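You operate a simulated robot arm through the tools that you are given. There is no shell and no other tool. Be economical: measure what you need, move in short steps, check, and stop when the job is done.

Carry out the task below with a simulated robot arm. There is one attempt and no reset: what you move stays moved.

## Task
Put things in order on the desk end of the long bench. At the end: the pale spindle stands on top of the white lidded box; the yellow spool from the desk end of the long bench stands where the cream roll stood; the grey small tin (marked "SEQUINS") from the desk end of the long bench stands where the green button die stood; the cream roll stands where the grey small tin stood; the green button die from the desk end of the long bench stands where the pale spindle stood; whatever was shut is shut again. Leave all else as you found it, and nothing knocked over.

The check looks at the end state, three seconds after you hand in, the way a careful person would. Anything else that was tipped, shoved, dropped, spilled or broken makes it a failure.

## Robot
A 6-joint arm with a two-finger parallel gripper, fixed in place. Base frame: the origin is at the foot of the arm, x ahead of it, y to its left, z up; the work surface is at about z = 0.76. Readings come in m, rad, newtons and seconds.
With the tool pointing down near the work surface it reaches from about 0.24 to 0.64 m from the base axis. Its first joint turns from -1.152 to 1.152 rad. Payload 2.7 kg.
The TCP is the grasp point between the finger pads, 0.023 m short of the fingertips. In the tool frame z runs along the fingers and y along their closing line. The gripper opens to 0.094 m. The fingers are 0.038 m wide and 0.01 m thick; the gripper's body (0.054 by 0.096 m) begins 0.039 m behind the TCP.
Orientation is that of the tool frame in the base frame, as a unit quaternion [x, y, z, w]. With the fingers straight down and closing along the base's y, the tool's x points along the base's -x, its y along +y and its z along -z.

## Interface
- The arm moves only by the tool nudge_tool. Its argument "targets" is a list of rows, each a list of 7 numbers: the shift along the tool's x, y, z in m, then the turn, a rotation vector about the tool's x, y, z in rad, then the closure in counts, from 0 (fully open) to 255 (shut). In form: [[dx, dy, dz, ax, ay, az, jaw], ...]. A call has 1 to 20 rows; each row shifts and turns the commanded pose from where the row before left it, along the tool's axes as they then stand. A row lasts 0.2 s, in which the tool goes at most 0.05 m and 0.15 rad; a call with a longer step from one row to the next is refused whole, and so is a gripper value outside its range. Where a pose cannot be reached the arm comes as near as it can. A force on the tool above 40 N (or 10 N above the force at the start of the call, whichever is more), or a blocked arm, ends the call early, and 0.2 s more pass. The fingers move at their own pace (about 0.045 m/s each) and stop on an object; they squeeze with about 30 N. The grip force told is the motor's: it shows also when the fingers shut on nothing. Time passes only in rows, and 0.2 s behind the last, so rows that do not move let the fingers close. The reply holds the time, the measured pose of the TCP, the force on the tool along the base axes, the opening and the grip force, in the units named above and with some noise.
- Cameras (640 x 400 px; columns grow to the right, rows downward): "scene" is fixed at [0.0794, -0.4462, 1.3876]; the picture's right is [0.69, -0.72, 0.00], its down [-0.51, -0.49, -0.71] and it looks along [0.51, 0.49, -0.70] (base axes); focal length 343 px, centre (320, 200). "wrist" rides on the gripper at [-0.039, 0, -0.044] in the tool frame; the picture's right is [0.00, -1.00, 0.00], its down [0.97, 0.00, -0.24] and it looks along [0.24, 0.00, 0.97] (tool axes); focal length 218 px, centre (320, 200).
- snapshot(camera): a new picture of that camera. It takes no simulated time.
- point_at(camera, pixels): for up to 12 pixels [column, row] of the newest picture of that camera ("zoom" is the newest enlarged one), the place [x, y, z] in the base frame of the surface seen there, good to about 0.002 m. It takes no simulated time.
- enlarge(camera, box): a new picture of the part [left, top, right, bottom] of that camera's present view, enlarged. It takes no simulated time.
- close_job(): hands the job in; it is judged then, once.

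Work in short steps. Measure before you move; look again where a grasp or a placing could have gone wrong, and mend it. You have 80 turns and 34 pictures in all, those below and enlarged ones among them. Open the gripper and draw the arm clear of the work before you hand the job in, unless the task says otherwise; then end with one line.

The tools are called by a JSON object that holds its "name" and its "arguments". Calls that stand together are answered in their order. nudge_tool: Moves the arm, as the interface text tells. Its arguments: {"type":"object","properties":{"targets":{"type":"array","items":{"type":"array","items":{"type":"number"}}}},"required":["targets"]} The other tools are called the same way: snapshot (camera) takes a picture; point_at (camera, pixels) gives the place of the surface under pixels of a picture; enlarge (camera, box) takes an enlarged picture of a part of a camera's view; close_job () hands the job in.

At the start:

```text
time: 0.0
ee_pos: [0.3195, 0.1069, 1.0567]
tcp_rot: [0.0, 1.0, 0.001, 0.001]
wrist_force: [0.1, -0.7, 1.5]
opening: 0.0937
finger_force: 0.1
```

scene: 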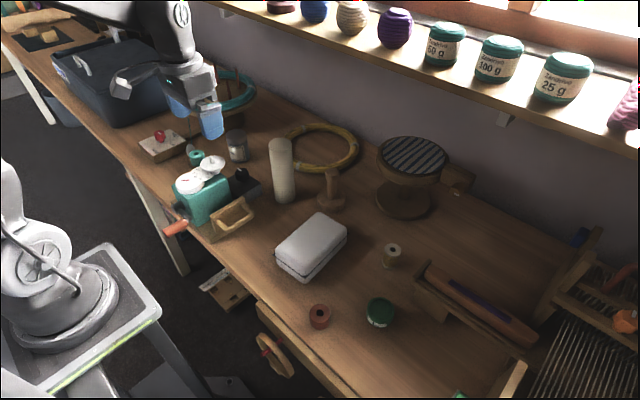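
wrist: 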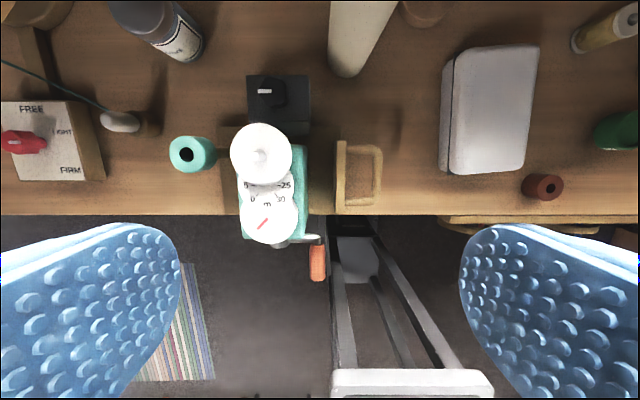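

The scene shows the white box near (312,246), a pale spindle near (331,188), a cream roll at (282,170), and small items. I'll enlarge to identify everything.

{"name": "enlarge", "arguments": {"camera": "scene", "box": [240, 120, 480, 270]}}

{"name": "enlarge", "arguments": {"camera": "scene", "box": [240, 230, 480, 380]}}

{"name": "enlarge", "arguments": {"camera": "scene", "box": [100, 80, 300, 250]}}

```text
2.67 times, centred on (360, 195) of scene
```

zoom: 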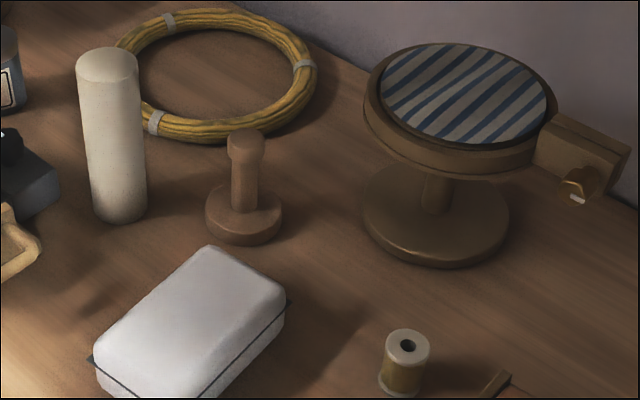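

```text
2.67 times, centred on (360, 305) of scene
```

zoom: 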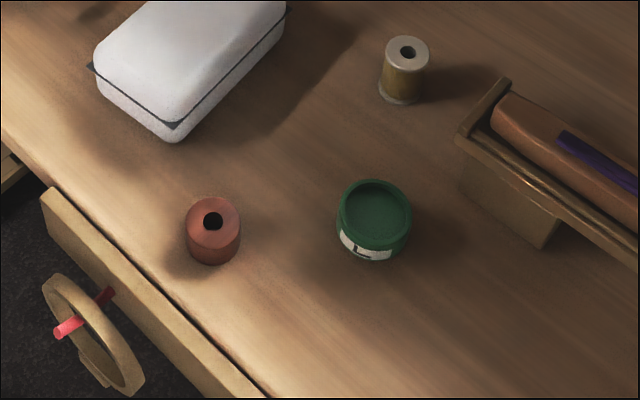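

```text
2.35 times, centred on (200, 165) of scene
```

zoom: 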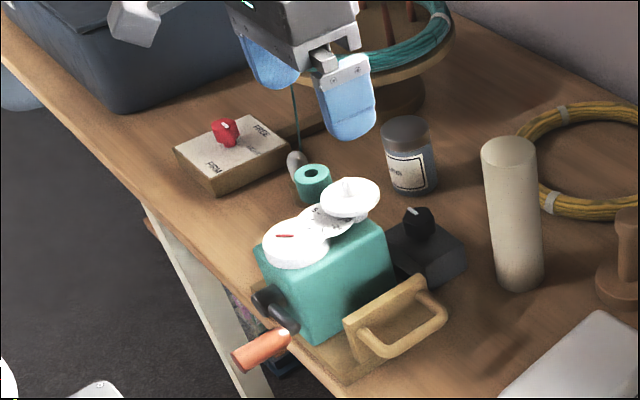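

Teal holed cylinder at (196,157) looks like the green button die, the grey lidded jar at (237,146) like the tin. I measure the key points in the scene picture.

{"name": "point_at", "arguments": {"camera": "scene", "pixels": [[281, 143], [284, 198], [332, 173], [330, 205], [319, 236], [391, 248], [391, 266], [195, 154], [237, 135], [238, 158], [207, 162], [246, 192]]}}

{"name": "point_at", "arguments": {"camera": "scene", "pixels": [[322, 214], [347, 234], [306, 270], [276, 250], [380, 305], [319, 308], [403, 190], [320, 167], [345, 135], [230, 215], [160, 140], [270, 190]]}}

{"name": "snapshot", "arguments": {"camera": "wrist"}}

```text
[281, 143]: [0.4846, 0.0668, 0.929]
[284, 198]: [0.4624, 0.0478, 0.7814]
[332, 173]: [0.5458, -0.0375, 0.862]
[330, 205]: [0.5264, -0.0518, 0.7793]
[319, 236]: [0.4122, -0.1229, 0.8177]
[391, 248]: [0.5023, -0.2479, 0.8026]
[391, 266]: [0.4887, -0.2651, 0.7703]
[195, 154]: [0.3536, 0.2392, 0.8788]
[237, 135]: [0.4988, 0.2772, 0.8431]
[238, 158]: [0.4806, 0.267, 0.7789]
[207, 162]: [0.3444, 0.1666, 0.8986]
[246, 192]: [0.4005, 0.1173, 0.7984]
```

```text
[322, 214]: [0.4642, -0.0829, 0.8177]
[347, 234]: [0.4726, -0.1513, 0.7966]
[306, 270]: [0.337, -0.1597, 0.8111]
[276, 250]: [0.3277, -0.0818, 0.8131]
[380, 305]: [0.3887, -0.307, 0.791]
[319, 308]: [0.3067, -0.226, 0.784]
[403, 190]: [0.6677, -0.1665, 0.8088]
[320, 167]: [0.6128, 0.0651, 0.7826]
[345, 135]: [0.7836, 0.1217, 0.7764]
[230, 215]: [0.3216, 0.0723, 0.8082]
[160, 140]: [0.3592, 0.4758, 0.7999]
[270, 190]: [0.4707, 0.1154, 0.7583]
```

```text
28 pictures are left
```

wrist: 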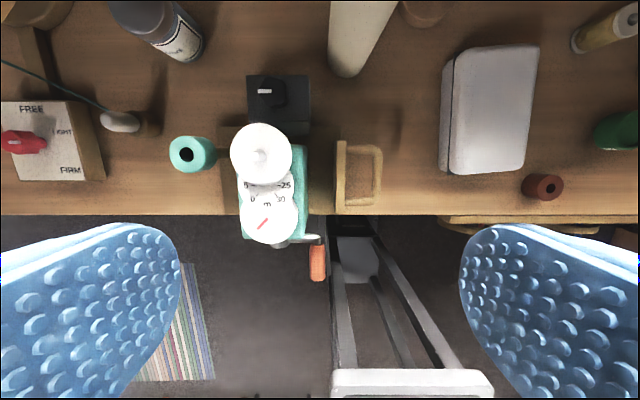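

Wrist view shows the teal die at (190,152) and tin at (165,30). I measure them and read the label.

{"name": "point_at", "arguments": {"camera": "wrist", "pixels": [[204, 152], [176, 152], [190, 140], [190, 166], [120, 122], [160, 120], [180, 40], [250, 150], [240, 200], [250, 90], [70, 140], [130, 170]]}}

{"name": "enlarge", "arguments": {"camera": "wrist", "box": [60, 0, 260, 200]}}

```text
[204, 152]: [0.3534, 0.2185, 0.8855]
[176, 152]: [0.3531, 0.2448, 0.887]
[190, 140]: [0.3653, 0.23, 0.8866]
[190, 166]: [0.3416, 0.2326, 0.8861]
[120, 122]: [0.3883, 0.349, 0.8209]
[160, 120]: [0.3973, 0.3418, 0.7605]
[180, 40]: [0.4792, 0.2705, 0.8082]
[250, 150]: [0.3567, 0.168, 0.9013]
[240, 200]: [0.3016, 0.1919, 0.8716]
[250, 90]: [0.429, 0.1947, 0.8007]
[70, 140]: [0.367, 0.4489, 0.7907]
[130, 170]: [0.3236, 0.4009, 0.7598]
```

```text
2.00 times, centred on (160, 100) of wrist
```

zoom: 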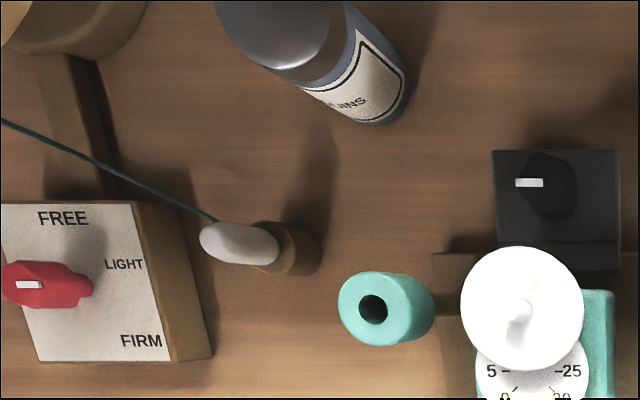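

The teal holed piece sits at z≈0.887, which is odd, so I need a closer look. I move the arm over it, staying high.

{"name": "nudge_tool", "arguments": {"targets": [[-0.025, 0.035, 0, 0, 0, 0, 0], [-0.025, 0.035, 0, 0, 0, 0, 0], [-0.025, 0.035, 0, 0, 0, 0, 0], [-0.02, 0.02, 0, 0, 0, 0, 0]]}}

{"name": "snapshot", "arguments": {"camera": "wrist"}}

{"name": "enlarge", "arguments": {"camera": "scene", "box": [150, 120, 260, 190]}}

```text
time: 1.0
ee_pos: [0.4169, 0.2327, 1.0572]
tcp_rot: [0.0, 1.0, 0.002, 0.0]
wrist_force: [0.3, -0.1, -1.0]
opening: 0.0939
finger_force: 0.2
```

```text
26 pictures are left
```

wrist: 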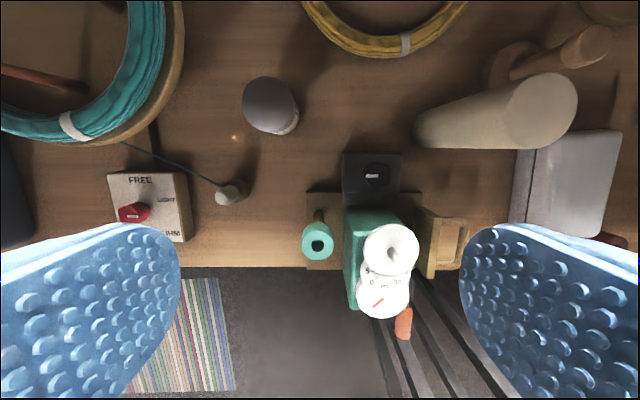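

```text
5.71 times, centred on (205, 155) of scene
```

zoom: 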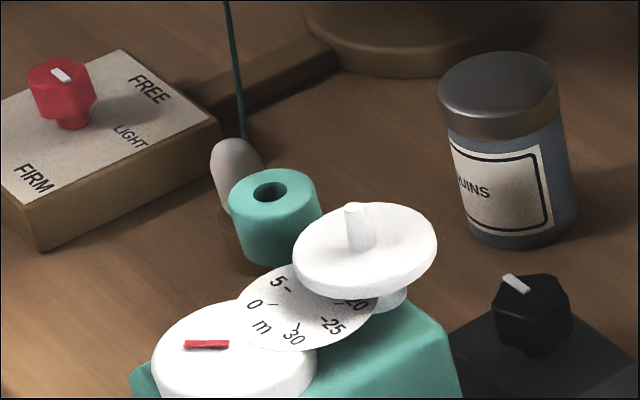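

The teal eye sits on a post of the winder's baseplate, so it is part of the machine. The green piece at (380,312) in the scene may be the die; I move over there to look.

{"name": "nudge_tool", "arguments": {"targets": [[0, -0.048, 0, 0, 0, 0, 0], [0, -0.048, 0, 0, 0, 0, 0], [0, -0.048, 0, 0, 0, 0, 0], [0, -0.048, 0, 0, 0, 0, 0], [0, -0.048, 0, 0, 0, 0, 0], [0, -0.048, 0, 0, 0, 0, 0], [0, -0.048, 0, 0, 0, 0, 0], [0, -0.048, 0, 0, 0, 0, 0], [0, -0.048, 0, 0, 0, 0, 0], [0, -0.048, 0, 0, 0, 0, 0]]}}

{"name": "snapshot", "arguments": {"camera": "wrist"}}

{"name": "snapshot", "arguments": {"camera": "scene"}}

```text
time: 3.2
ee_pos: [0.4171, -0.2489, 1.0553]
tcp_rot: [0.0, 1.0, 0.001, 0.001]
wrist_force: [0.1, -0.2, -0.1]
opening: 0.0938
finger_force: 0.1
```

```text
24 pictures are left
```

wrist: 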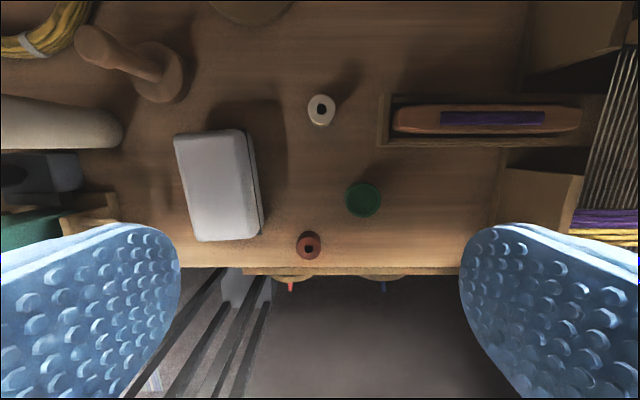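

```text
23 pictures are left
```

scene: 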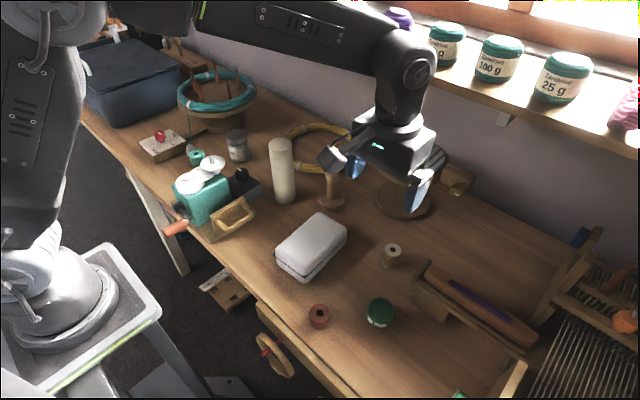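

I measure the items from this wrist view and zoom on the green piece's label.

{"name": "point_at", "arguments": {"camera": "wrist", "pixels": [[363, 183], [363, 217], [346, 200], [381, 200], [321, 98], [309, 110], [333, 110], [321, 122], [174, 137], [238, 132], [197, 240], [258, 234]]}}

{"name": "enlarge", "arguments": {"camera": "scene", "box": [345, 285, 415, 335]}}

{"name": "enlarge", "arguments": {"camera": "wrist", "box": [0, 0, 240, 150]}}

```text
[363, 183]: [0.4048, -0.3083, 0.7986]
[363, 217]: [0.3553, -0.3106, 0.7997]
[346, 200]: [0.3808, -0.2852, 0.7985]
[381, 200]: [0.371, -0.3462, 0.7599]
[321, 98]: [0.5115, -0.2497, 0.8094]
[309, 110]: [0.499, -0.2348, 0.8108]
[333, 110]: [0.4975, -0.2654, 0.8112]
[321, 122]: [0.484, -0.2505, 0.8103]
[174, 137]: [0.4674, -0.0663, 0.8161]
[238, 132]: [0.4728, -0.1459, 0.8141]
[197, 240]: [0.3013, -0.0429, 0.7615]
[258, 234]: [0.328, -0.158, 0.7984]
```

```text
8.00 times, centred on (380, 310) of scene
```

zoom: 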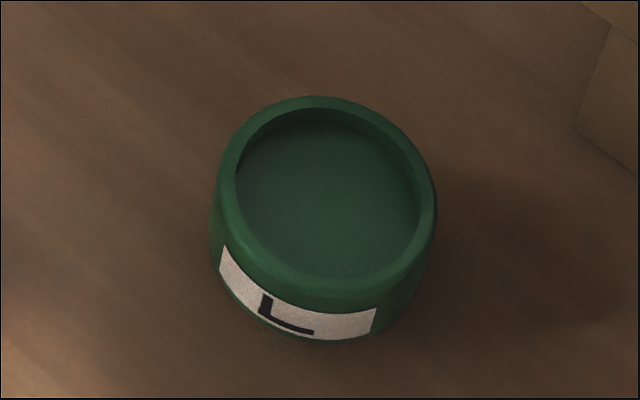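

```text
2.67 times, centred on (120, 75) of wrist
```

zoom: 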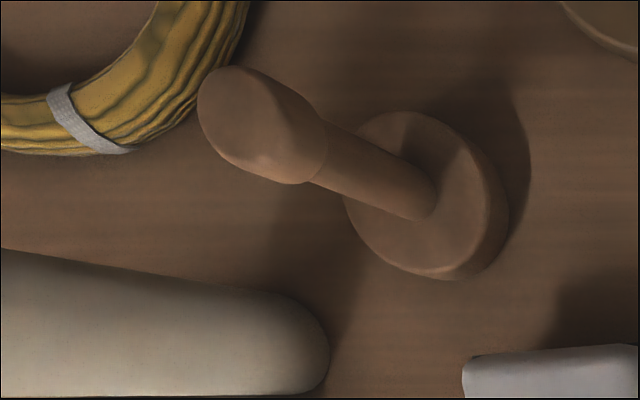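

The die is confirmed ("L", cupped). Order: spindle→box, die→spindle spot, tin→die spot, roll→tin spot, spool→roll spot. I measure spindle geometry from this zoom.

{"name": "point_at", "arguments": {"camera": "zoom", "pixels": [[215, 75], [240, 110], [280, 180], [205, 120], [250, 70], [310, 150], [395, 115], [360, 240], [440, 270], [500, 220], [480, 160], [330, 350]]}}

```text
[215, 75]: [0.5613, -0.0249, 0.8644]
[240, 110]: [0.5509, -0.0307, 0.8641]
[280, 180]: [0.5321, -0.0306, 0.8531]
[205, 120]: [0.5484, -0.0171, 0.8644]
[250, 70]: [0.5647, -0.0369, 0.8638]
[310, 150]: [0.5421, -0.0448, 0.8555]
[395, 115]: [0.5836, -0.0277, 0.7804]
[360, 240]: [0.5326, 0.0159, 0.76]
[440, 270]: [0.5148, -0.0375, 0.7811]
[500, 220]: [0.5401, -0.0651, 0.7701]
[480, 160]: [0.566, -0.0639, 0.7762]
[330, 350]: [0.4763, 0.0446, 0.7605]
```

Spindle axis ≈(0.549,-0.032), top 0.864. I move above it at z≈1.055 and look down.

{"name": "nudge_tool", "arguments": {"targets": [[-0.026, 0.0415, 0, 0, 0, 0, 0], [-0.026, 0.0415, 0, 0, 0, 0, 0], [-0.026, 0.0415, 0, 0, 0, 0, 0], [-0.026, 0.0415, 0, 0, 0, 0, 0], [-0.026, 0.0415, 0.03, 0, 0, 0, 0], [0, 0.008, 0.03, 0, 0, 0, 0]]}}

{"name": "snapshot", "arguments": {"camera": "wrist"}}

```text
refused: row 5 steps farther than a row can; nothing moved
```

```text
20 pictures are left
```

wrist: 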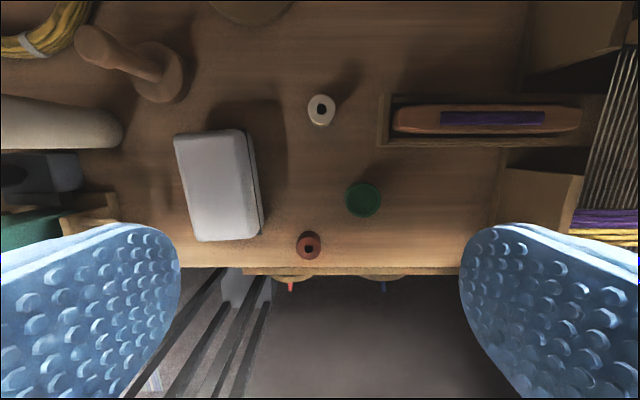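

Row 5 was too long; I split it.

{"name": "nudge_tool", "arguments": {"targets": [[-0.026, 0.0415, 0, 0, 0, 0, 0], [-0.026, 0.0415, 0, 0, 0, 0, 0], [-0.026, 0.0415, 0, 0, 0, 0, 0], [-0.026, 0.0415, 0, 0, 0, 0, 0], [-0.026, 0.0415, 0.0, 0, 0, 0, 0], [0, 0.008, 0.03, 0, 0, 0, 0], [0, 0, 0.03, 0, 0, 0, 0]]}}

```text
time: 4.8
ee_pos: [0.545, -0.0335, 0.997]
tcp_rot: [0.001, 1.0, 0.0, 0.001]
wrist_force: [-0.4, -0.3, 1.3]
opening: 0.0938
finger_force: 0.1
```

Now above the spindle; look.

{"name": "snapshot", "arguments": {"camera": "wrist"}}

```text
19 pictures are left
```

wrist: 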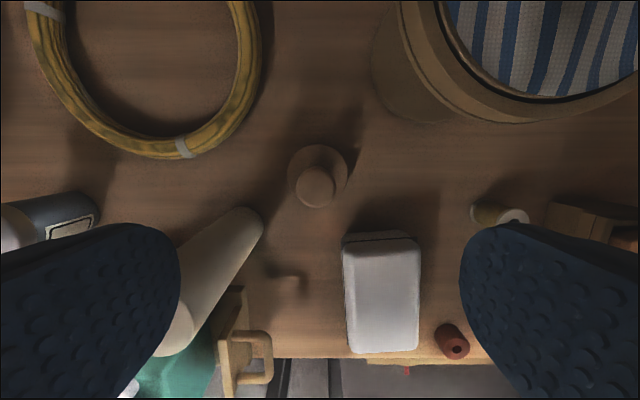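

Spindle knob at (316,187), base rim around. Measure spindle, box corners, and roll.

{"name": "point_at", "arguments": {"camera": "wrist", "pixels": [[316, 169], [298, 187], [334, 187], [316, 204], [318, 146], [290, 178], [347, 175], [346, 238], [416, 240], [350, 350], [416, 347], [382, 290]]}}

```text
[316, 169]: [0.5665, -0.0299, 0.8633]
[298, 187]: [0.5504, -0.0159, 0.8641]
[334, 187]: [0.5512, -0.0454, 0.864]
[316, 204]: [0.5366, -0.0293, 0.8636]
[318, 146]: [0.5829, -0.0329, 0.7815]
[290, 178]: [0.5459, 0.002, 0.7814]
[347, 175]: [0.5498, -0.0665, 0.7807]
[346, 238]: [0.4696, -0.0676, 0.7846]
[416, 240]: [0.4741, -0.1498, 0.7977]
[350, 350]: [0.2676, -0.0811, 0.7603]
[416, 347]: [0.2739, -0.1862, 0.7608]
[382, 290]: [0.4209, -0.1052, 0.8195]
```

Spindle axis (0.550,-0.031), base r 0.033, top 0.864. Descend to z 0.850 with open jaw.

{"name": "nudge_tool", "arguments": {"targets": [[-0.005, 0.002, 0.04, 0, 0, 0, 0], [0, 0, 0.04, 0, 0, 0, 0], [0, 0, 0.04, 0, 0, 0, 0], [0, 0, 0.027, 0, 0, 0, 0], [0, 0, 0, 0, 0, 0, 0]]}}

```text
time: 6.0
ee_pos: [0.5509, -0.0307, 0.8499]
tcp_rot: [0.001, 1.0, 0.001, 0.001]
wrist_force: [-0.1, 0.4, -0.2]
opening: 0.0944
finger_force: 0.2
```

Well placed; close and lift.

{"name": "nudge_tool", "arguments": {"targets": [[0, 0, 0, 0, 0, 0, 255], [0, 0, 0, 0, 0, 0, 255], [0, 0, 0, 0, 0, 0, 255], [0, 0, 0, 0, 0, 0, 255], [0, 0, 0, 0, 0, 0, 255], [0, 0, -0.02, 0, 0, 0, 255], [0, 0, -0.04, 0, 0, 0, 255], [0, 0, -0.04, 0, 0, 0, 255]]}}

{"name": "enlarge", "arguments": {"camera": "scene", "box": [240, 120, 440, 300]}}

```text
time: 7.8
ee_pos: [0.5505, -0.0304, 0.95]
tcp_rot: [0.0, 1.0, 0.001, 0.001]
wrist_force: [0.4, 0.2, -0.6]
opening: 0.0328
finger_force: 29.8
```

```text
2.22 times, centred on (340, 210) of scene
```

zoom: 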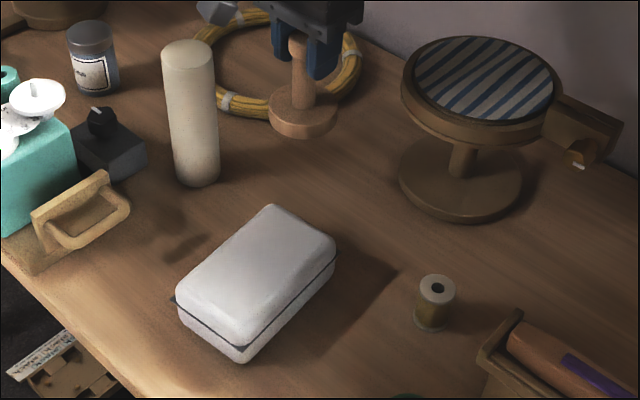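

The spindle is held upright. Measure the lid top for its centre and level, and roll.

{"name": "point_at", "arguments": {"camera": "zoom", "pixels": [[270, 212], [328, 248], [245, 335], [184, 290], [256, 270], [225, 252], [285, 295], [300, 235], [215, 310], [188, 50], [195, 175], [188, 42]]}}

```text
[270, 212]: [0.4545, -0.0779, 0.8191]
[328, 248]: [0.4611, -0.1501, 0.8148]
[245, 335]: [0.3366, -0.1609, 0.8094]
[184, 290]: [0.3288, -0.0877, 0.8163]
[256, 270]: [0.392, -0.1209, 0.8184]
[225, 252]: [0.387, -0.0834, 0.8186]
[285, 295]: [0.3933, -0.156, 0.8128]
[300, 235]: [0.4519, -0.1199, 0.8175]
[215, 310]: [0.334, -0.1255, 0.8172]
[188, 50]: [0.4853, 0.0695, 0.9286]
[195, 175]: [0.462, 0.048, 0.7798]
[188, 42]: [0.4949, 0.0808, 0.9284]
```

Lid centre ≈(0.395,-0.118), top 0.8185. Move over at present height (base bottom 0.86), then lower to just above the lid.

{"name": "nudge_tool", "arguments": {"targets": [[0.031, -0.0174, 0, 0, 0, 0, 255], [0.031, -0.0174, 0, 0, 0, 0, 255], [0.031, -0.0174, 0, 0, 0, 0, 255], [0.031, -0.0174, 0, 0, 0, 0, 255], [0.031, -0.0174, 0, 0, 0, 0, 255], [0, 0, 0, 0, 0, 0, 255], [0, 0, 0.02, 0, 0, 0, 255], [0, 0, 0.014, 0, 0, 0, 255], [0, 0, 0.004, 0, 0, 0, 255], [0, 0, 0, 0, 0, 0, 255]]}}

{"name": "enlarge", "arguments": {"camera": "scene", "box": [240, 150, 400, 290]}}

```text
time: 10.0
ee_pos: [0.3964, -0.1183, 0.9114]
tcp_rot: [0.0, 1.0, 0.001, 0.0]
wrist_force: [0.8, 0.4, 0.5]
opening: 0.0328
finger_force: 30.0
```

```text
2.86 times, centred on (320, 220) of scene
```

zoom: 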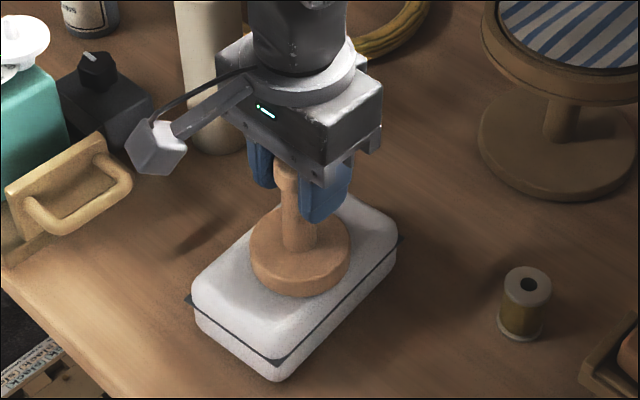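

Spindle is centred just above the lid; lower 2.5 mm, release, and rise straight up.

{"name": "nudge_tool", "arguments": {"targets": [[0, 0, 0.0015, 0, 0, 0, 255], [0, 0, 0.001, 0, 0, 0, 255], [0, 0, 0, 0, 0, 0, 200], [0, 0, 0, 0, 0, 0, 100], [0, 0, 0, 0, 0, 0, 0], [0, 0, 0, 0, 0, 0, 0], [0, 0, 0, 0, 0, 0, 0], [0, 0, -0.03, 0, 0, 0, 0], [0, 0, -0.04, 0, 0, 0, 0], [0, 0, -0.04, 0, 0, 0, 0]]}}

{"name": "snapshot", "arguments": {"camera": "wrist"}}

```text
time: 12.2
ee_pos: [0.3958, -0.1195, 1.0197]
tcp_rot: [0.001, 1.0, 0.001, 0.002]
wrist_force: [1.2, 0.3, 0.3]
opening: 0.0943
finger_force: 0.0
```

```text
16 pictures are left
```

wrist: 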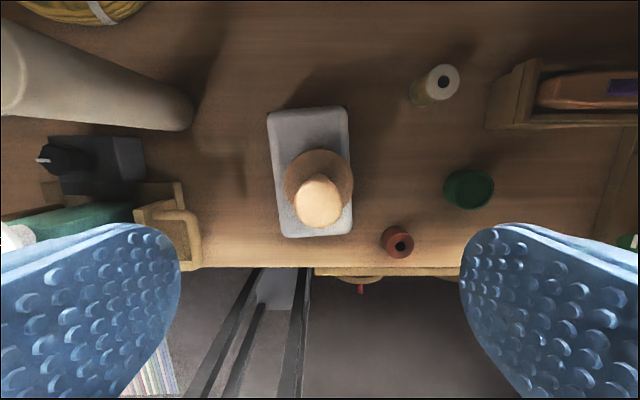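

Spindle stands on the box. Measure the die rim, (468,189), and bottom of the die from here.

{"name": "point_at", "arguments": {"camera": "wrist", "pixels": [[470, 171], [470, 207], [493, 189], [450, 187], [475, 171], [475, 207], [316, 202]]}}

{"name": "point_at", "arguments": {"camera": "scene", "pixels": [[380, 298], [393, 311], [368, 309], [378, 319], [380, 326]]}}

```text
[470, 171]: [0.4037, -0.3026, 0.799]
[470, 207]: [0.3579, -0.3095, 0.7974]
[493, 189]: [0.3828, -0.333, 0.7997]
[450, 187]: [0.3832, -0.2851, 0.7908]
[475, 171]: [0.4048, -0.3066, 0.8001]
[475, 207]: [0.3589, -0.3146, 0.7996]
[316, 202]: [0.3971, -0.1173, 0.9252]
```

```text
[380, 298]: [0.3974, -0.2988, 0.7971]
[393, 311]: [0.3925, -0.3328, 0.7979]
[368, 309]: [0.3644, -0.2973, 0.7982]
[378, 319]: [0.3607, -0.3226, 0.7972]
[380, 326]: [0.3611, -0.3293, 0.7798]
```

Die centre (0.381,-0.310), top 0.799. Move over it and descend to z 0.79.

{"name": "nudge_tool", "arguments": {"targets": [[0.004, -0.0475, 0, 0, 0, 0, 0], [0.004, -0.0475, 0, 0, 0, 0, 0], [0.004, -0.0475, 0, 0, 0, 0, 0], [0.003, -0.0475, 0, 0, 0, 0, 0], [0, 0, 0, 0, 0, 0, 0], [0, 0, 0.045, 0, 0, 0, 0], [0, 0, 0.045, 0, 0, 0, 0], [0, 0, 0.045, 0, 0, 0, 0], [0, 0, 0.045, 0, 0, 0, 0], [0, 0, 0.03, 0, 0, 0, 0]]}}

```text
time: 14.4
ee_pos: [0.3808, -0.3083, 0.8081]
tcp_rot: [-0.001, 1.0, 0.001, 0.001]
wrist_force: [-0.3, -0.2, 0.2]
opening: 0.0941
finger_force: 0.0
```

Aligned; lower 19 mm more, close, and check.

{"name": "nudge_tool", "arguments": {"targets": [[0, -0.0015, 0.019, 0, 0, 0, 0], [0, 0, 0, 0, 0, 0, 0], [0, 0, 0, 0, 0, 0, 255], [0, 0, 0, 0, 0, 0, 255], [0, 0, 0, 0, 0, 0, 255], [0, 0, 0, 0, 0, 0, 255]]}}

```text
time: 15.8
ee_pos: [0.3807, -0.3107, 0.7888]
tcp_rot: [0.001, 1.0, 0.002, 0.002]
wrist_force: [-0.3, 0.5, -0.1]
opening: 0.0497
finger_force: 29.8
```

Held (0.050 opening). Lift 0.2 m and carry to the spindle's old spot (0.550,-0.031).

{"name": "nudge_tool", "arguments": {"targets": [[0, 0, -0.02, 0, 0, 0, 255], [0, 0, -0.045, 0, 0, 0, 255], [0, 0, -0.045, 0, 0, 0, 255], [0, 0, -0.045, 0, 0, 0, 255], [0, 0, -0.045, 0, 0, 0, 255], [-0.0242, 0.0399, 0, 0, 0, 0, 255], [-0.0242, 0.0399, 0, 0, 0, 0, 255], [-0.0242, 0.0399, 0, 0, 0, 0, 255], [-0.0242, 0.0399, 0, 0, 0, 0, 255], [-0.0242, 0.0399, 0, 0, 0, 0, 255], [-0.0242, 0.0399, 0, 0, 0, 0, 255], [-0.0242, 0.0399, 0, 0, 0, 0, 255], [0, 0, 0.045, 0, 0, 0, 255], [0, 0, 0.045, 0, 0, 0, 255], [0, 0, 0.045, 0, 0, 0, 255], [0, 0, 0.03, 0, 0, 0, 255], [0, 0, 0, 0, 0, 0, 255]]}}

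```text
time: 19.4
ee_pos: [0.55, -0.0293, 0.8235]
tcp_rot: [0.001, 1.0, 0.001, 0.0]
wrist_force: [-0.3, 0.3, 0.1]
opening: 0.0497
finger_force: 30.1
```

Over the spot, still held. Lower to contact height (0.789), release, rise.

{"name": "nudge_tool", "arguments": {"targets": [[0, -0.0015, 0.02, 0, 0, 0, 255], [0, 0, 0.01, 0, 0, 0, 255], [0, 0, 0.004, 0, 0, 0, 255], [0, 0, 0.001, 0, 0, 0, 255], [0, 0, 0, 0, 0, 0, 200], [0, 0, 0, 0, 0, 0, 100], [0, 0, 0, 0, 0, 0, 0], [0, 0, 0, 0, 0, 0, 0], [0, 0, -0.03, 0, 0, 0, 0], [0, 0, -0.045, 0, 0, 0, 0], [0, 0, -0.045, 0, 0, 0, 0], [0, 0, -0.045, 0, 0, 0, 0], [0, 0, -0.045, 0, 0, 0, 0]]}}

{"name": "snapshot", "arguments": {"camera": "wrist"}}

```text
time: 22.2
ee_pos: [0.5513, -0.0318, 1.0005]
tcp_rot: [0.0, 1.0, 0.0, 0.0]
wrist_force: [-0.7, -0.1, 0.2]
opening: 0.0942
finger_force: 0.1
```

```text
15 pictures are left
```

wrist: 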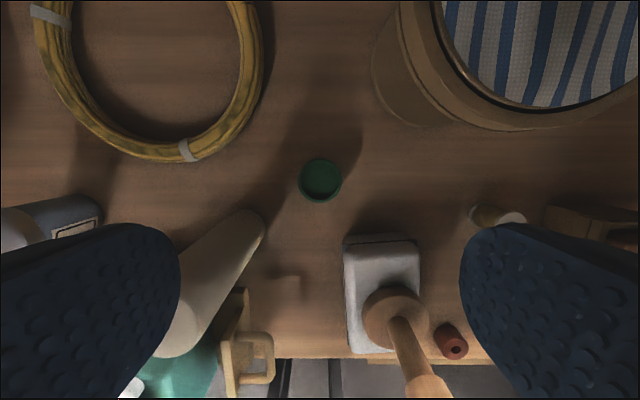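

Die stands. Move above the tin (~(0.49,0.272)) at z 1.0 and look.

{"name": "nudge_tool", "arguments": {"targets": [[0.0087, 0.0431, 0, 0, 0, 0, 0], [0.0087, 0.0431, 0, 0, 0, 0, 0], [0.0087, 0.0431, 0, 0, 0, 0, 0], [0.0087, 0.0431, 0, 0, 0, 0, 0], [0.0087, 0.0431, 0, 0, 0, 0, 0], [0.0087, 0.0431, 0, 0, 0, 0, 0], [0.0087, 0.0431, 0, 0, 0, 0, 0], [0, 0, 0, 0, 0, 0, 0]]}}

{"name": "snapshot", "arguments": {"camera": "wrist"}}

```text
time: 24.0
ee_pos: [0.4894, 0.2709, 1.0006]
tcp_rot: [0.0, 1.0, 0.001, 0.002]
wrist_force: [0.0, 0.1, 0.5]
opening: 0.0942
finger_force: 0.2
```

```text
14 pictures are left
```

wrist: 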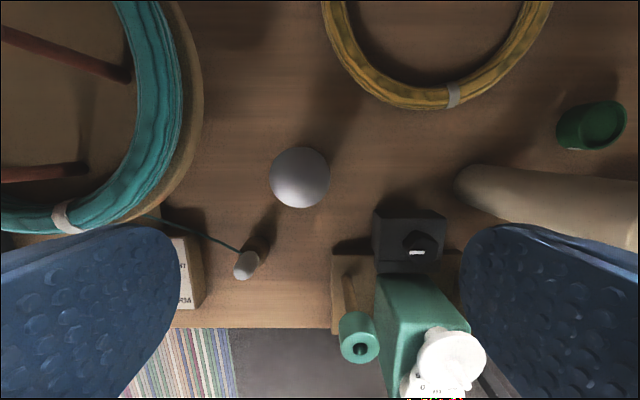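

Tin lid at (300,177). Measure rim, the swift platter edge and the neighbours.

{"name": "point_at", "arguments": {"camera": "wrist", "pixels": [[300, 149], [300, 205], [272, 176], [328, 178], [200, 130], [165, 100], [120, 205], [62, 215], [245, 265], [440, 215], [435, 270], [300, 177]]}}

```text
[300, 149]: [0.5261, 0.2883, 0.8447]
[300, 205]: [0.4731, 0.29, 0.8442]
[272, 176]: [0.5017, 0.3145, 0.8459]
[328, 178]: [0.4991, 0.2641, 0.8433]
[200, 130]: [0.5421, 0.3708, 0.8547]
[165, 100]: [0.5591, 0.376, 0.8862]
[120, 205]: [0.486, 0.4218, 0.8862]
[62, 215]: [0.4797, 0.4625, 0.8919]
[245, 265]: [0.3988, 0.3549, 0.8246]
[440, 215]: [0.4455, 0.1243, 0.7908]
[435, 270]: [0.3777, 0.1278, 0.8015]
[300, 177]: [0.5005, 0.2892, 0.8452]
```

Tin centre (0.4995,0.2895), top 0.845. Check where the thread runs before descending.

{"name": "point_at", "arguments": {"camera": "wrist", "pixels": [[228, 244], [214, 238], [200, 232], [186, 226], [172, 222], [160, 219], [237, 249]]}}

```text
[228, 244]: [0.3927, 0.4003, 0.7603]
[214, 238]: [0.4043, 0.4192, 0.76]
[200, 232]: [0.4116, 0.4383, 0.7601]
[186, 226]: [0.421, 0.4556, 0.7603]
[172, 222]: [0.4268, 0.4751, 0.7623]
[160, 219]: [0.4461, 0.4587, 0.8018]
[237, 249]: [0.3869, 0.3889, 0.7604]
```

Thread stays at x<0.47, y>0.36, clear. Descend over the tin to z 0.816.

{"name": "nudge_tool", "arguments": {"targets": [[-0.01, 0.0186, 0, 0, 0, 0, 0], [0, 0, 0.045, 0, 0, 0, 0], [0, 0, 0.045, 0, 0, 0, 0], [0, 0, 0.03, 0, 0, 0, 0], [0, 0, 0, 0, 0, 0, 0]]}}

```text
time: 25.2
ee_pos: [0.4997, 0.2887, 0.8801]
tcp_rot: [-0.001, 1.0, 0.001, 0.002]
wrist_force: [0.0, 0.4, -0.6]
opening: 0.0939
finger_force: 0.1
```

Aligned; go down 64 mm to 0.816 and close.

{"name": "nudge_tool", "arguments": {"targets": [[0, 0.0005, 0.03, 0, 0, 0, 0], [0, 0, 0.034, 0, 0, 0, 0], [0, 0, 0, 0, 0, 0, 0], [0, 0, 0, 0, 0, 0, 255], [0, 0, 0, 0, 0, 0, 255], [0, 0, 0, 0, 0, 0, 255], [0, 0, 0, 0, 0, 0, 255]]}}

```text
time: 26.8
ee_pos: [0.499, 0.2892, 0.8164]
tcp_rot: [0.0, 1.0, 0.001, 0.001]
wrist_force: [1.0, -0.2, 0.4]
opening: 0.0562
finger_force: 29.8
```

Held (0.056). Lift 0.21 m and carry to the die's old spot (0.381,-0.310) at height.

{"name": "nudge_tool", "arguments": {"targets": [[0, 0, -0.02, 0, 0, 0, 255], [0, 0, -0.048, 0, 0, 0, 255], [0, 0, -0.048, 0, 0, 0, 255], [0, 0, -0.048, 0, 0, 0, 255], [0, 0, -0.046, 0, 0, 0, 255], [0.0091, -0.0461, 0, 0, 0, 0, 255], [0.0091, -0.0461, 0, 0, 0, 0, 255], [0.0091, -0.0461, 0, 0, 0, 0, 255], [0.0091, -0.0461, 0, 0, 0, 0, 255], [0.0091, -0.0461, 0, 0, 0, 0, 255], [0.0091, -0.0461, 0, 0, 0, 0, 255], [0.0091, -0.0461, 0, 0, 0, 0, 255], [0.0091, -0.0461, 0, 0, 0, 0, 255], [0.0091, -0.0461, 0, 0, 0, 0, 255], [0.0091, -0.0461, 0, 0, 0, 0, 255], [0.0091, -0.0461, 0, 0, 0, 0, 255], [0.0091, -0.0461, 0, 0, 0, 0, 255], [0.0091, -0.0461, 0, 0, 0, 0, 255], [0, 0, 0, 0, 0, 0, 255]]}}

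```text
time: 30.8
ee_pos: [0.3803, -0.3119, 1.025]
tcp_rot: [0.0, 1.0, 0.001, 0.001]
wrist_force: [0.6, 0.2, -1.6]
opening: 0.0564
finger_force: 29.6
```

Over the spot, still held. Lower to about 0.818.

{"name": "nudge_tool", "arguments": {"targets": [[-0.0007, 0.0015, 0.045, 0, 0, 0, 255], [0, 0, 0.045, 0, 0, 0, 255], [0, 0, 0.045, 0, 0, 0, 255], [0, 0, 0.045, 0, 0, 0, 255], [0, 0, 0.02, 0, 0, 0, 255], [0, 0, 0.006, 0, 0, 0, 255], [0, 0, 0, 0, 0, 0, 255]]}}

```text
time: 32.4
ee_pos: [0.3818, -0.3104, 0.8181]
tcp_rot: [0.0, 1.0, 0.002, 0.0]
wrist_force: [0.7, 0.1, -1.8]
opening: 0.0564
finger_force: 30.2
```

Last 1.5 mm, release, rise.

{"name": "nudge_tool", "arguments": {"targets": [[0, 0, 0.0015, 0, 0, 0, 255], [0, 0, 0, 0, 0, 0, 200], [0, 0, 0, 0, 0, 0, 100], [0, 0, 0, 0, 0, 0, 0], [0, 0, 0, 0, 0, 0, 0], [0, 0, -0.03, 0, 0, 0, 0], [0, 0, -0.045, 0, 0, 0, 0], [0, 0, -0.045, 0, 0, 0, 0], [0, 0, -0.045, 0, 0, 0, 0], [0, 0, -0.04, 0, 0, 0, 0]]}}

{"name": "snapshot", "arguments": {"camera": "scene"}}

```text
time: 34.6
ee_pos: [0.3809, -0.3087, 1.0239]
tcp_rot: [0.001, 1.0, 0.001, 0.001]
wrist_force: [-0.3, 1.0, 0.4]
opening: 0.0941
finger_force: 0.1
```

```text
13 pictures are left
```

scene: 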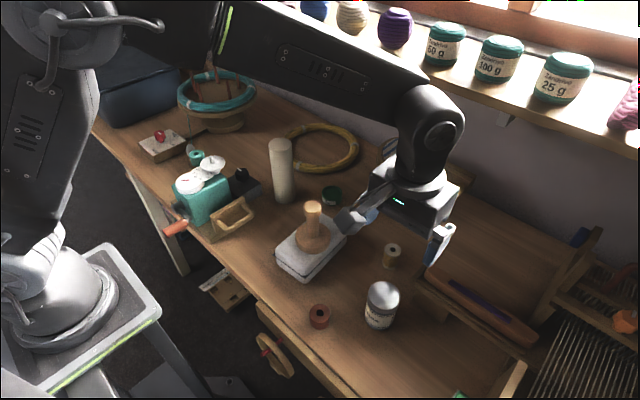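

Tin stands upright, everything else is in order. Move above the roll (~(0.479,0.063)) and look.

{"name": "nudge_tool", "arguments": {"targets": [[-0.0109, 0.0413, -0.005, 0, 0, 0, 0], [-0.0109, 0.0413, -0.005, 0, 0, 0, 0], [-0.0109, 0.0413, -0.005, 0, 0, 0, 0], [-0.0109, 0.0413, -0.005, 0, 0, 0, 0], [-0.0109, 0.0413, -0.005, 0, 0, 0, 0], [-0.0109, 0.0413, 0, 0, 0, 0, 0], [-0.0109, 0.0413, 0, 0, 0, 0, 0], [-0.0109, 0.0413, 0, 0, 0, 0, 0], [-0.0109, 0.0413, 0, 0, 0, 0, 0], [0, 0, 0, 0, 0, 0, 0]]}}

{"name": "snapshot", "arguments": {"camera": "wrist"}}

```text
time: 36.8
ee_pos: [0.4796, 0.0638, 1.0498]
tcp_rot: [0.001, 1.0, 0.001, 0.0]
wrist_force: [0.0, -0.3, 0.0]
opening: 0.0938
finger_force: 0.1
```

```text
12 pictures are left
```

wrist: 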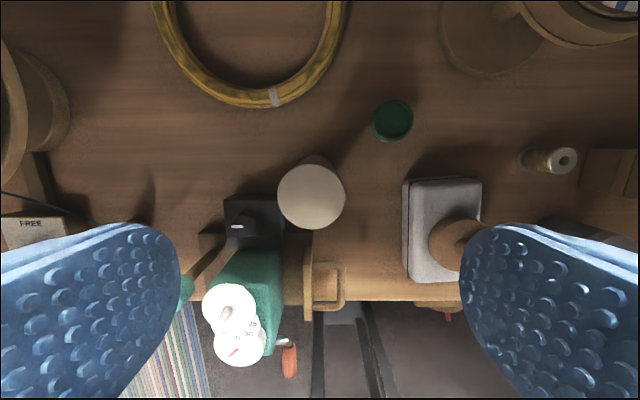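

Roll top disc is at (311,197), columns 277–345. Measure rim points.

{"name": "point_at", "arguments": {"camera": "wrist", "pixels": [[312, 166], [311, 226], [280, 197], [342, 197], [311, 197], [318, 157], [392, 102], [392, 137], [371, 120], [413, 119]]}}

```text
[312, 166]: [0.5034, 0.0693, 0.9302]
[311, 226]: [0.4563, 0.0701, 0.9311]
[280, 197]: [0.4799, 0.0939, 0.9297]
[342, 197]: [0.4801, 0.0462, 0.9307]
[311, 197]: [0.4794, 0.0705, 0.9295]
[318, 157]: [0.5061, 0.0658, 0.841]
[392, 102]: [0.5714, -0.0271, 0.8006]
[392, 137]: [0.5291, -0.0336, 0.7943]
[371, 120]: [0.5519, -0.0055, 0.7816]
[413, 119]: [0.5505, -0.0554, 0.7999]
```

Roll centre (0.480,0.070), r 0.025, top 0.930. Descend to z 0.902 and close.

{"name": "nudge_tool", "arguments": {"targets": [[0, 0.0065, 0, 0, 0, 0, 0], [0, 0, 0.045, 0, 0, 0, 0], [0, 0, 0.045, 0, 0, 0, 0], [0, 0, 0.04, 0, 0, 0, 0], [0, 0, 0.018, 0, 0, 0, 0], [0, 0, 0, 0, 0, 0, 0], [0, 0, 0, 0, 0, 0, 255], [0, 0, 0, 0, 0, 0, 255], [0, 0, 0, 0, 0, 0, 255], [0, 0, 0, 0, 0, 0, 255]]}}

```text
time: 39.0
ee_pos: [0.4805, 0.0684, 0.902]
tcp_rot: [0.0, 1.0, 0.001, 0.001]
wrist_force: [-0.1, 0.7, -0.1]
opening: 0.0538
finger_force: 29.7
```

Held. Lift 0.1 m, carry to the tin's old spot (0.4995,0.2895), lower to 2 cm above.

{"name": "nudge_tool", "arguments": {"targets": [[0, 0, -0.02, 0, 0, 0, 255], [0, 0, -0.04, 0, 0, 0, 255], [0, 0, -0.04, 0, 0, 0, 255], [-0.0032, 0.0367, 0, 0, 0, 0, 255], [-0.0032, 0.0367, 0, 0, 0, 0, 255], [-0.0032, 0.0367, 0, 0, 0, 0, 255], [-0.0032, 0.0367, 0, 0, 0, 0, 255], [-0.0032, 0.0367, 0, 0, 0, 0, 255], [-0.0032, 0.0367, 0, 0, 0, 0, 255], [0, 0, 0, 0, 0, 0, 255], [0, 0, 0.04, 0, 0, 0, 255], [0, 0, 0.04, 0, 0, 0, 255], [0, 0, 0, 0, 0, 0, 255]]}}

{"name": "enlarge", "arguments": {"camera": "scene", "box": [140, 60, 340, 220]}}

```text
time: 41.8
ee_pos: [0.4987, 0.2891, 0.9186]
tcp_rot: [0.0, 1.0, 0.001, 0.001]
wrist_force: [0.9, 0.0, -1.7]
opening: 0.0534
finger_force: 29.9
```

```text
2.50 times, centred on (240, 140) of scene
```

zoom: 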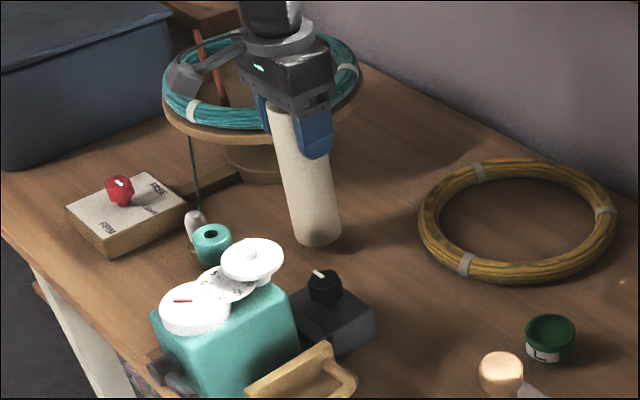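

The roll hangs vertical over its spot and clears the swift. Lower the last 16 mm gently, release, rise.

{"name": "nudge_tool", "arguments": {"targets": [[-0.0006, 0, 0.01, 0, 0, 0, 255], [0, 0, 0.004, 0, 0, 0, 255], [0, 0, 0.001, 0, 0, 0, 255], [0, 0, 0.001, 0, 0, 0, 255], [0, 0, 0, 0, 0, 0, 255]]}}

```text
time: 43.0
ee_pos: [0.4998, 0.2899, 0.9055]
tcp_rot: [0.001, 1.0, 0.0, 0.001]
wrist_force: [-1.0, -0.6, -0.4]
opening: 0.0535
finger_force: 29.6
```

Weight seems to be partly taken already; probe 1 mm more.

{"name": "nudge_tool", "arguments": {"targets": [[0, 0, 0.001, 0, 0, 0, 255], [0, 0, 0, 0, 0, 0, 255]]}}

```text
time: 43.6
ee_pos: [0.5002, 0.2886, 0.9044]
tcp_rot: [0.001, 1.0, 0.001, 0.001]
wrist_force: [-0.2, 0.0, -2.0]
opening: 0.0535
finger_force: 30.0
```

Still hanging (−2.0 N). Lower 1 mm at a time to about 0.902.

{"name": "nudge_tool", "arguments": {"targets": [[0, 0, 0.001, 0, 0, 0, 255], [0, 0, 0, 0, 0, 0, 255], [0, 0, 0.001, 0, 0, 0, 255], [0, 0, 0, 0, 0, 0, 255]]}}

```text
time: 44.6
ee_pos: [0.5, 0.2886, 0.9014]
tcp_rot: [0.001, 1.0, 0.0, 0.002]
wrist_force: [-0.5, 0.4, -0.6]
opening: 0.0536
finger_force: 30.1
```

Height 0.9014 equals the pick height; release and rise.

{"name": "nudge_tool", "arguments": {"targets": [[0, 0, 0, 0, 0, 0, 220], [0, 0, 0, 0, 0, 0, 150], [0, 0, 0, 0, 0, 0, 70], [0, 0, 0, 0, 0, 0, 0], [0, 0, 0, 0, 0, 0, 0], [0, 0, -0.02, 0, 0, 0, 0], [0, 0, -0.04, 0, 0, 0, 0], [0, 0, -0.045, 0, 0, 0, 0], [0, 0, -0.03, 0, 0, 0, 0]]}}

{"name": "snapshot", "arguments": {"camera": "wrist"}}

```text
time: 46.6
ee_pos: [0.5, 0.2884, 1.0382]
tcp_rot: [0.0, 1.0, 0.001, 0.001]
wrist_force: [-0.3, 0.3, 0.5]
opening: 0.094
finger_force: 0.1
```

```text
10 pictures are left
```

wrist: 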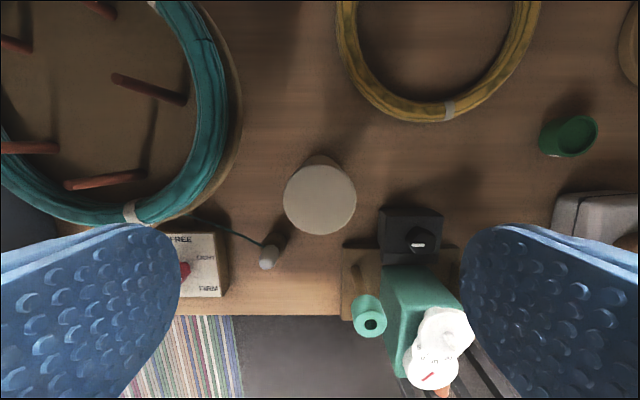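

Roll stands. Move above the spool (0.498,-0.250) and look.

{"name": "nudge_tool", "arguments": {"targets": [[0, -0.0449, 0, 0, 0, 0, 0], [0, -0.0449, 0, 0, 0, 0, 0], [0, -0.0449, 0, 0, 0, 0, 0], [0, -0.0449, 0, 0, 0, 0, 0], [0, -0.0449, 0, 0, 0, 0, 0], [0, -0.0449, 0, 0, 0, 0, 0], [0, -0.0449, 0, 0, 0, 0, 0], [0, -0.0449, 0, 0, 0, 0, 0], [0, -0.0449, 0, 0, 0, 0, 0], [0, -0.0449, 0, 0, 0, 0, 0], [0, -0.0449, 0, 0, 0, 0, 0], [0.002, -0.0449, 0, 0, 0, 0, 0], [0, 0, 0.04, 0, 0, 0, 0], [0, 0, 0, 0, 0, 0, 0]]}}

{"name": "snapshot", "arguments": {"camera": "wrist"}}

```text
time: 49.6
ee_pos: [0.4964, -0.251, 0.9953]
tcp_rot: [-0.001, 1.0, 0.001, 0.001]
wrist_force: [-0.5, 0.2, 0.3]
opening: 0.094
finger_force: 0.0
```

```text
9 pictures are left
```

wrist: 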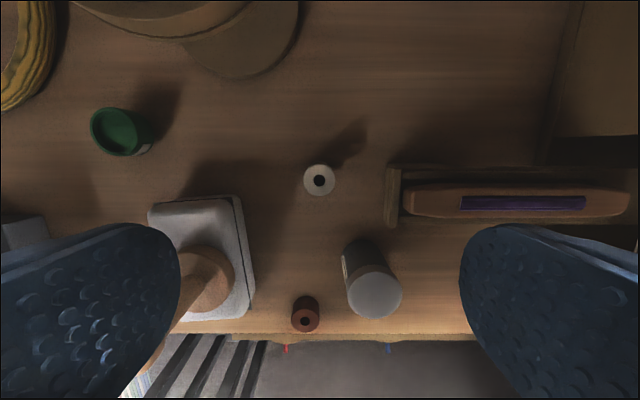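

Spool top at (319,180); tray end wall at (393,197). Measure both plus the tin.

{"name": "point_at", "arguments": {"camera": "wrist", "pixels": [[319, 166], [319, 194], [305, 180], [333, 180], [389, 172], [389, 200], [396, 172], [392, 222], [350, 250], [375, 295], [200, 60], [410, 200]]}}

```text
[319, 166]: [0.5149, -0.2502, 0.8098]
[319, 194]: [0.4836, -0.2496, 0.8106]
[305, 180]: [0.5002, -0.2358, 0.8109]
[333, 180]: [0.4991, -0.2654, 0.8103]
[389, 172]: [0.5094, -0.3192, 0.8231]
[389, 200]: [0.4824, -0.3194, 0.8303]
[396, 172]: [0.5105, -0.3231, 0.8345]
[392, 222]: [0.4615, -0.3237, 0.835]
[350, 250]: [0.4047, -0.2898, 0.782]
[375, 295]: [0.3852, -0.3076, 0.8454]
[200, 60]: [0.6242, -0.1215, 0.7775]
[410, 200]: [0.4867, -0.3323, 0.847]
```

Spool centre (0.499,-0.2505), tray wall at y=-0.319. I narrow the jaw to keep clear and descend.

{"name": "nudge_tool", "arguments": {"targets": [[-0.003, 0.0005, 0, 0, 0, 0, 80], [0, 0, 0.04, 0, 0, 0, 80], [0, 0, 0.04, 0, 0, 0, 80], [0, 0, 0.04, 0, 0, 0, 80], [0, 0, 0.04, 0, 0, 0, 80], [0, 0, 0, 0, 0, 0, 80]]}}

```text
time: 51.0
ee_pos: [0.5005, -0.2486, 0.8355]
tcp_rot: [0.0, 1.0, 0.001, 0.002]
wrist_force: [0.3, -0.2, 0.7]
opening: 0.0645
finger_force: 0.1
```

Aligned, opening 0.0645. Lower 46 mm and close.

{"name": "nudge_tool", "arguments": {"targets": [[0.0005, -0.0015, 0.025, 0, 0, 0, 80], [0, 0, 0.021, 0, 0, 0, 80], [0, 0, 0, 0, 0, 0, 80], [0, 0, 0, 0, 0, 0, 255], [0, 0, 0, 0, 0, 0, 255], [0, 0, 0, 0, 0, 0, 255], [0, 0, 0, 0, 0, 0, 255]]}}

```text
time: 52.6
ee_pos: [0.5003, -0.2502, 0.7908]
tcp_rot: [0.001, 1.0, 0.001, 0.001]
wrist_force: [0.5, -0.5, 0.6]
opening: 0.0336
finger_force: 29.5
```

Held. Lift and carry to the roll's old spot (0.480,0.070), then lower partway.

{"name": "nudge_tool", "arguments": {"targets": [[0, 0, -0.02, 0, 0, 0, 255], [0, 0, -0.045, 0, 0, 0, 255], [0, 0, -0.045, 0, 0, 0, 255], [0, 0, -0.045, 0, 0, 0, 255], [0, 0, -0.045, 0, 0, 0, 255], [0.0029, 0.0457, 0, 0, 0, 0, 255], [0.0029, 0.0457, 0, 0, 0, 0, 255], [0.0029, 0.0457, 0, 0, 0, 0, 255], [0.0029, 0.0457, 0, 0, 0, 0, 255], [0.0029, 0.0457, 0, 0, 0, 0, 255], [0.0029, 0.0457, 0, 0, 0, 0, 255], [0.0029, 0.0457, 0, 0, 0, 0, 255], [0, 0, 0, 0, 0, 0, 255], [0, 0, 0.045, 0, 0, 0, 255], [0, 0, 0.045, 0, 0, 0, 255], [0, 0, 0.045, 0, 0, 0, 255], [0, 0, 0.045, 0, 0, 0, 255], [0, 0, 0, 0, 0, 0, 255]]}}

{"name": "snapshot", "arguments": {"camera": "wrist"}}

```text
time: 56.4
ee_pos: [0.4816, 0.0699, 0.8112]
tcp_rot: [0.0, 1.0, 0.001, 0.001]
wrist_force: [-0.4, 0.5, -0.1]
opening: 0.0336
finger_force: 29.8
```

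```text
8 pictures are left
```

wrist: 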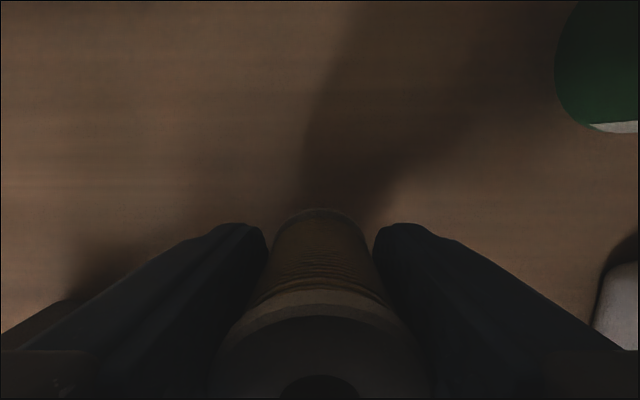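

Held upright and clear. Lower the last 20 mm, release to partial opening, rise.

{"name": "nudge_tool", "arguments": {"targets": [[0.001, 0, 0.012, 0, 0, 0, 255], [0, 0, 0.006, 0, 0, 0, 255], [0, 0, 0.0015, 0, 0, 0, 255], [0, 0, 0.0005, 0, 0, 0, 255], [0, 0, 0, 0, 0, 0, 200], [0, 0, 0, 0, 0, 0, 120], [0, 0, 0, 0, 0, 0, 90], [0, 0, 0, 0, 0, 0, 90], [0, 0, -0.02, 0, 0, 0, 90], [0, 0, -0.045, 0, 0, 0, 90], [0, 0, -0.045, 0, 0, 0, 0], [0, 0, -0.045, 0, 0, 0, 0], [0, 0, -0.045, 0, 0, 0, 0], [0, 0, -0.045, 0, 0, 0, 0]]}}

{"name": "snapshot", "arguments": {"camera": "wrist"}}

```text
time: 59.4
ee_pos: [0.4788, 0.0709, 1.0365]
tcp_rot: [0.001, 1.0, 0.001, 0.001]
wrist_force: [-0.1, 0.2, 0.3]
opening: 0.0941
finger_force: 0.0
```

```text
7 pictures are left
```

wrist: 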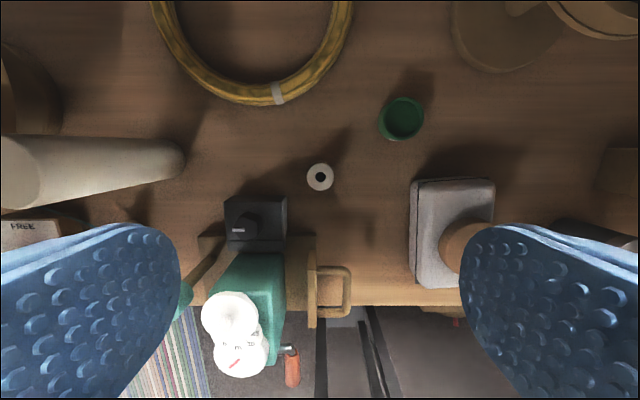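

Spool stands at the roll's old spot. Draw the arm back to its starting position and check the scene.

{"name": "nudge_tool", "arguments": {"targets": [[0.04, 0.009, -0.005, 0, 0, 0, 0], [0.04, 0.009, -0.005, 0, 0, 0, 0], [0.04, 0.009, -0.005, 0, 0, 0, 0], [0.04, 0.009, -0.005, 0, 0, 0, 0], [0, 0, 0, 0, 0, 0, 0]]}}

{"name": "snapshot", "arguments": {"camera": "scene"}}

```text
time: 60.6
ee_pos: [0.3191, 0.1065, 1.0568]
tcp_rot: [0.001, 1.0, 0.001, 0.001]
wrist_force: [1.3, -0.3, 0.4]
opening: 0.0938
finger_force: 0.0
```

```text
6 pictures are left
```

scene: 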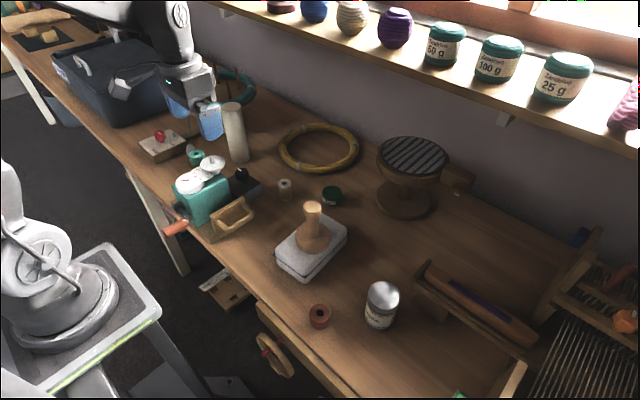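

All five items stand upright in their places: spindle (312,225), tin (382,303), die (332,196), spool (285,190), roll (235,132). The arm is clear, so I hand in.

{"name": "close_job", "arguments": {}}

```text
The job is handed in.
```

All five items were moved to their target places and stood upright in the last picture, nothing else looked disturbed, and the job is handed in; I took the green cup marked "L" to be the button die.
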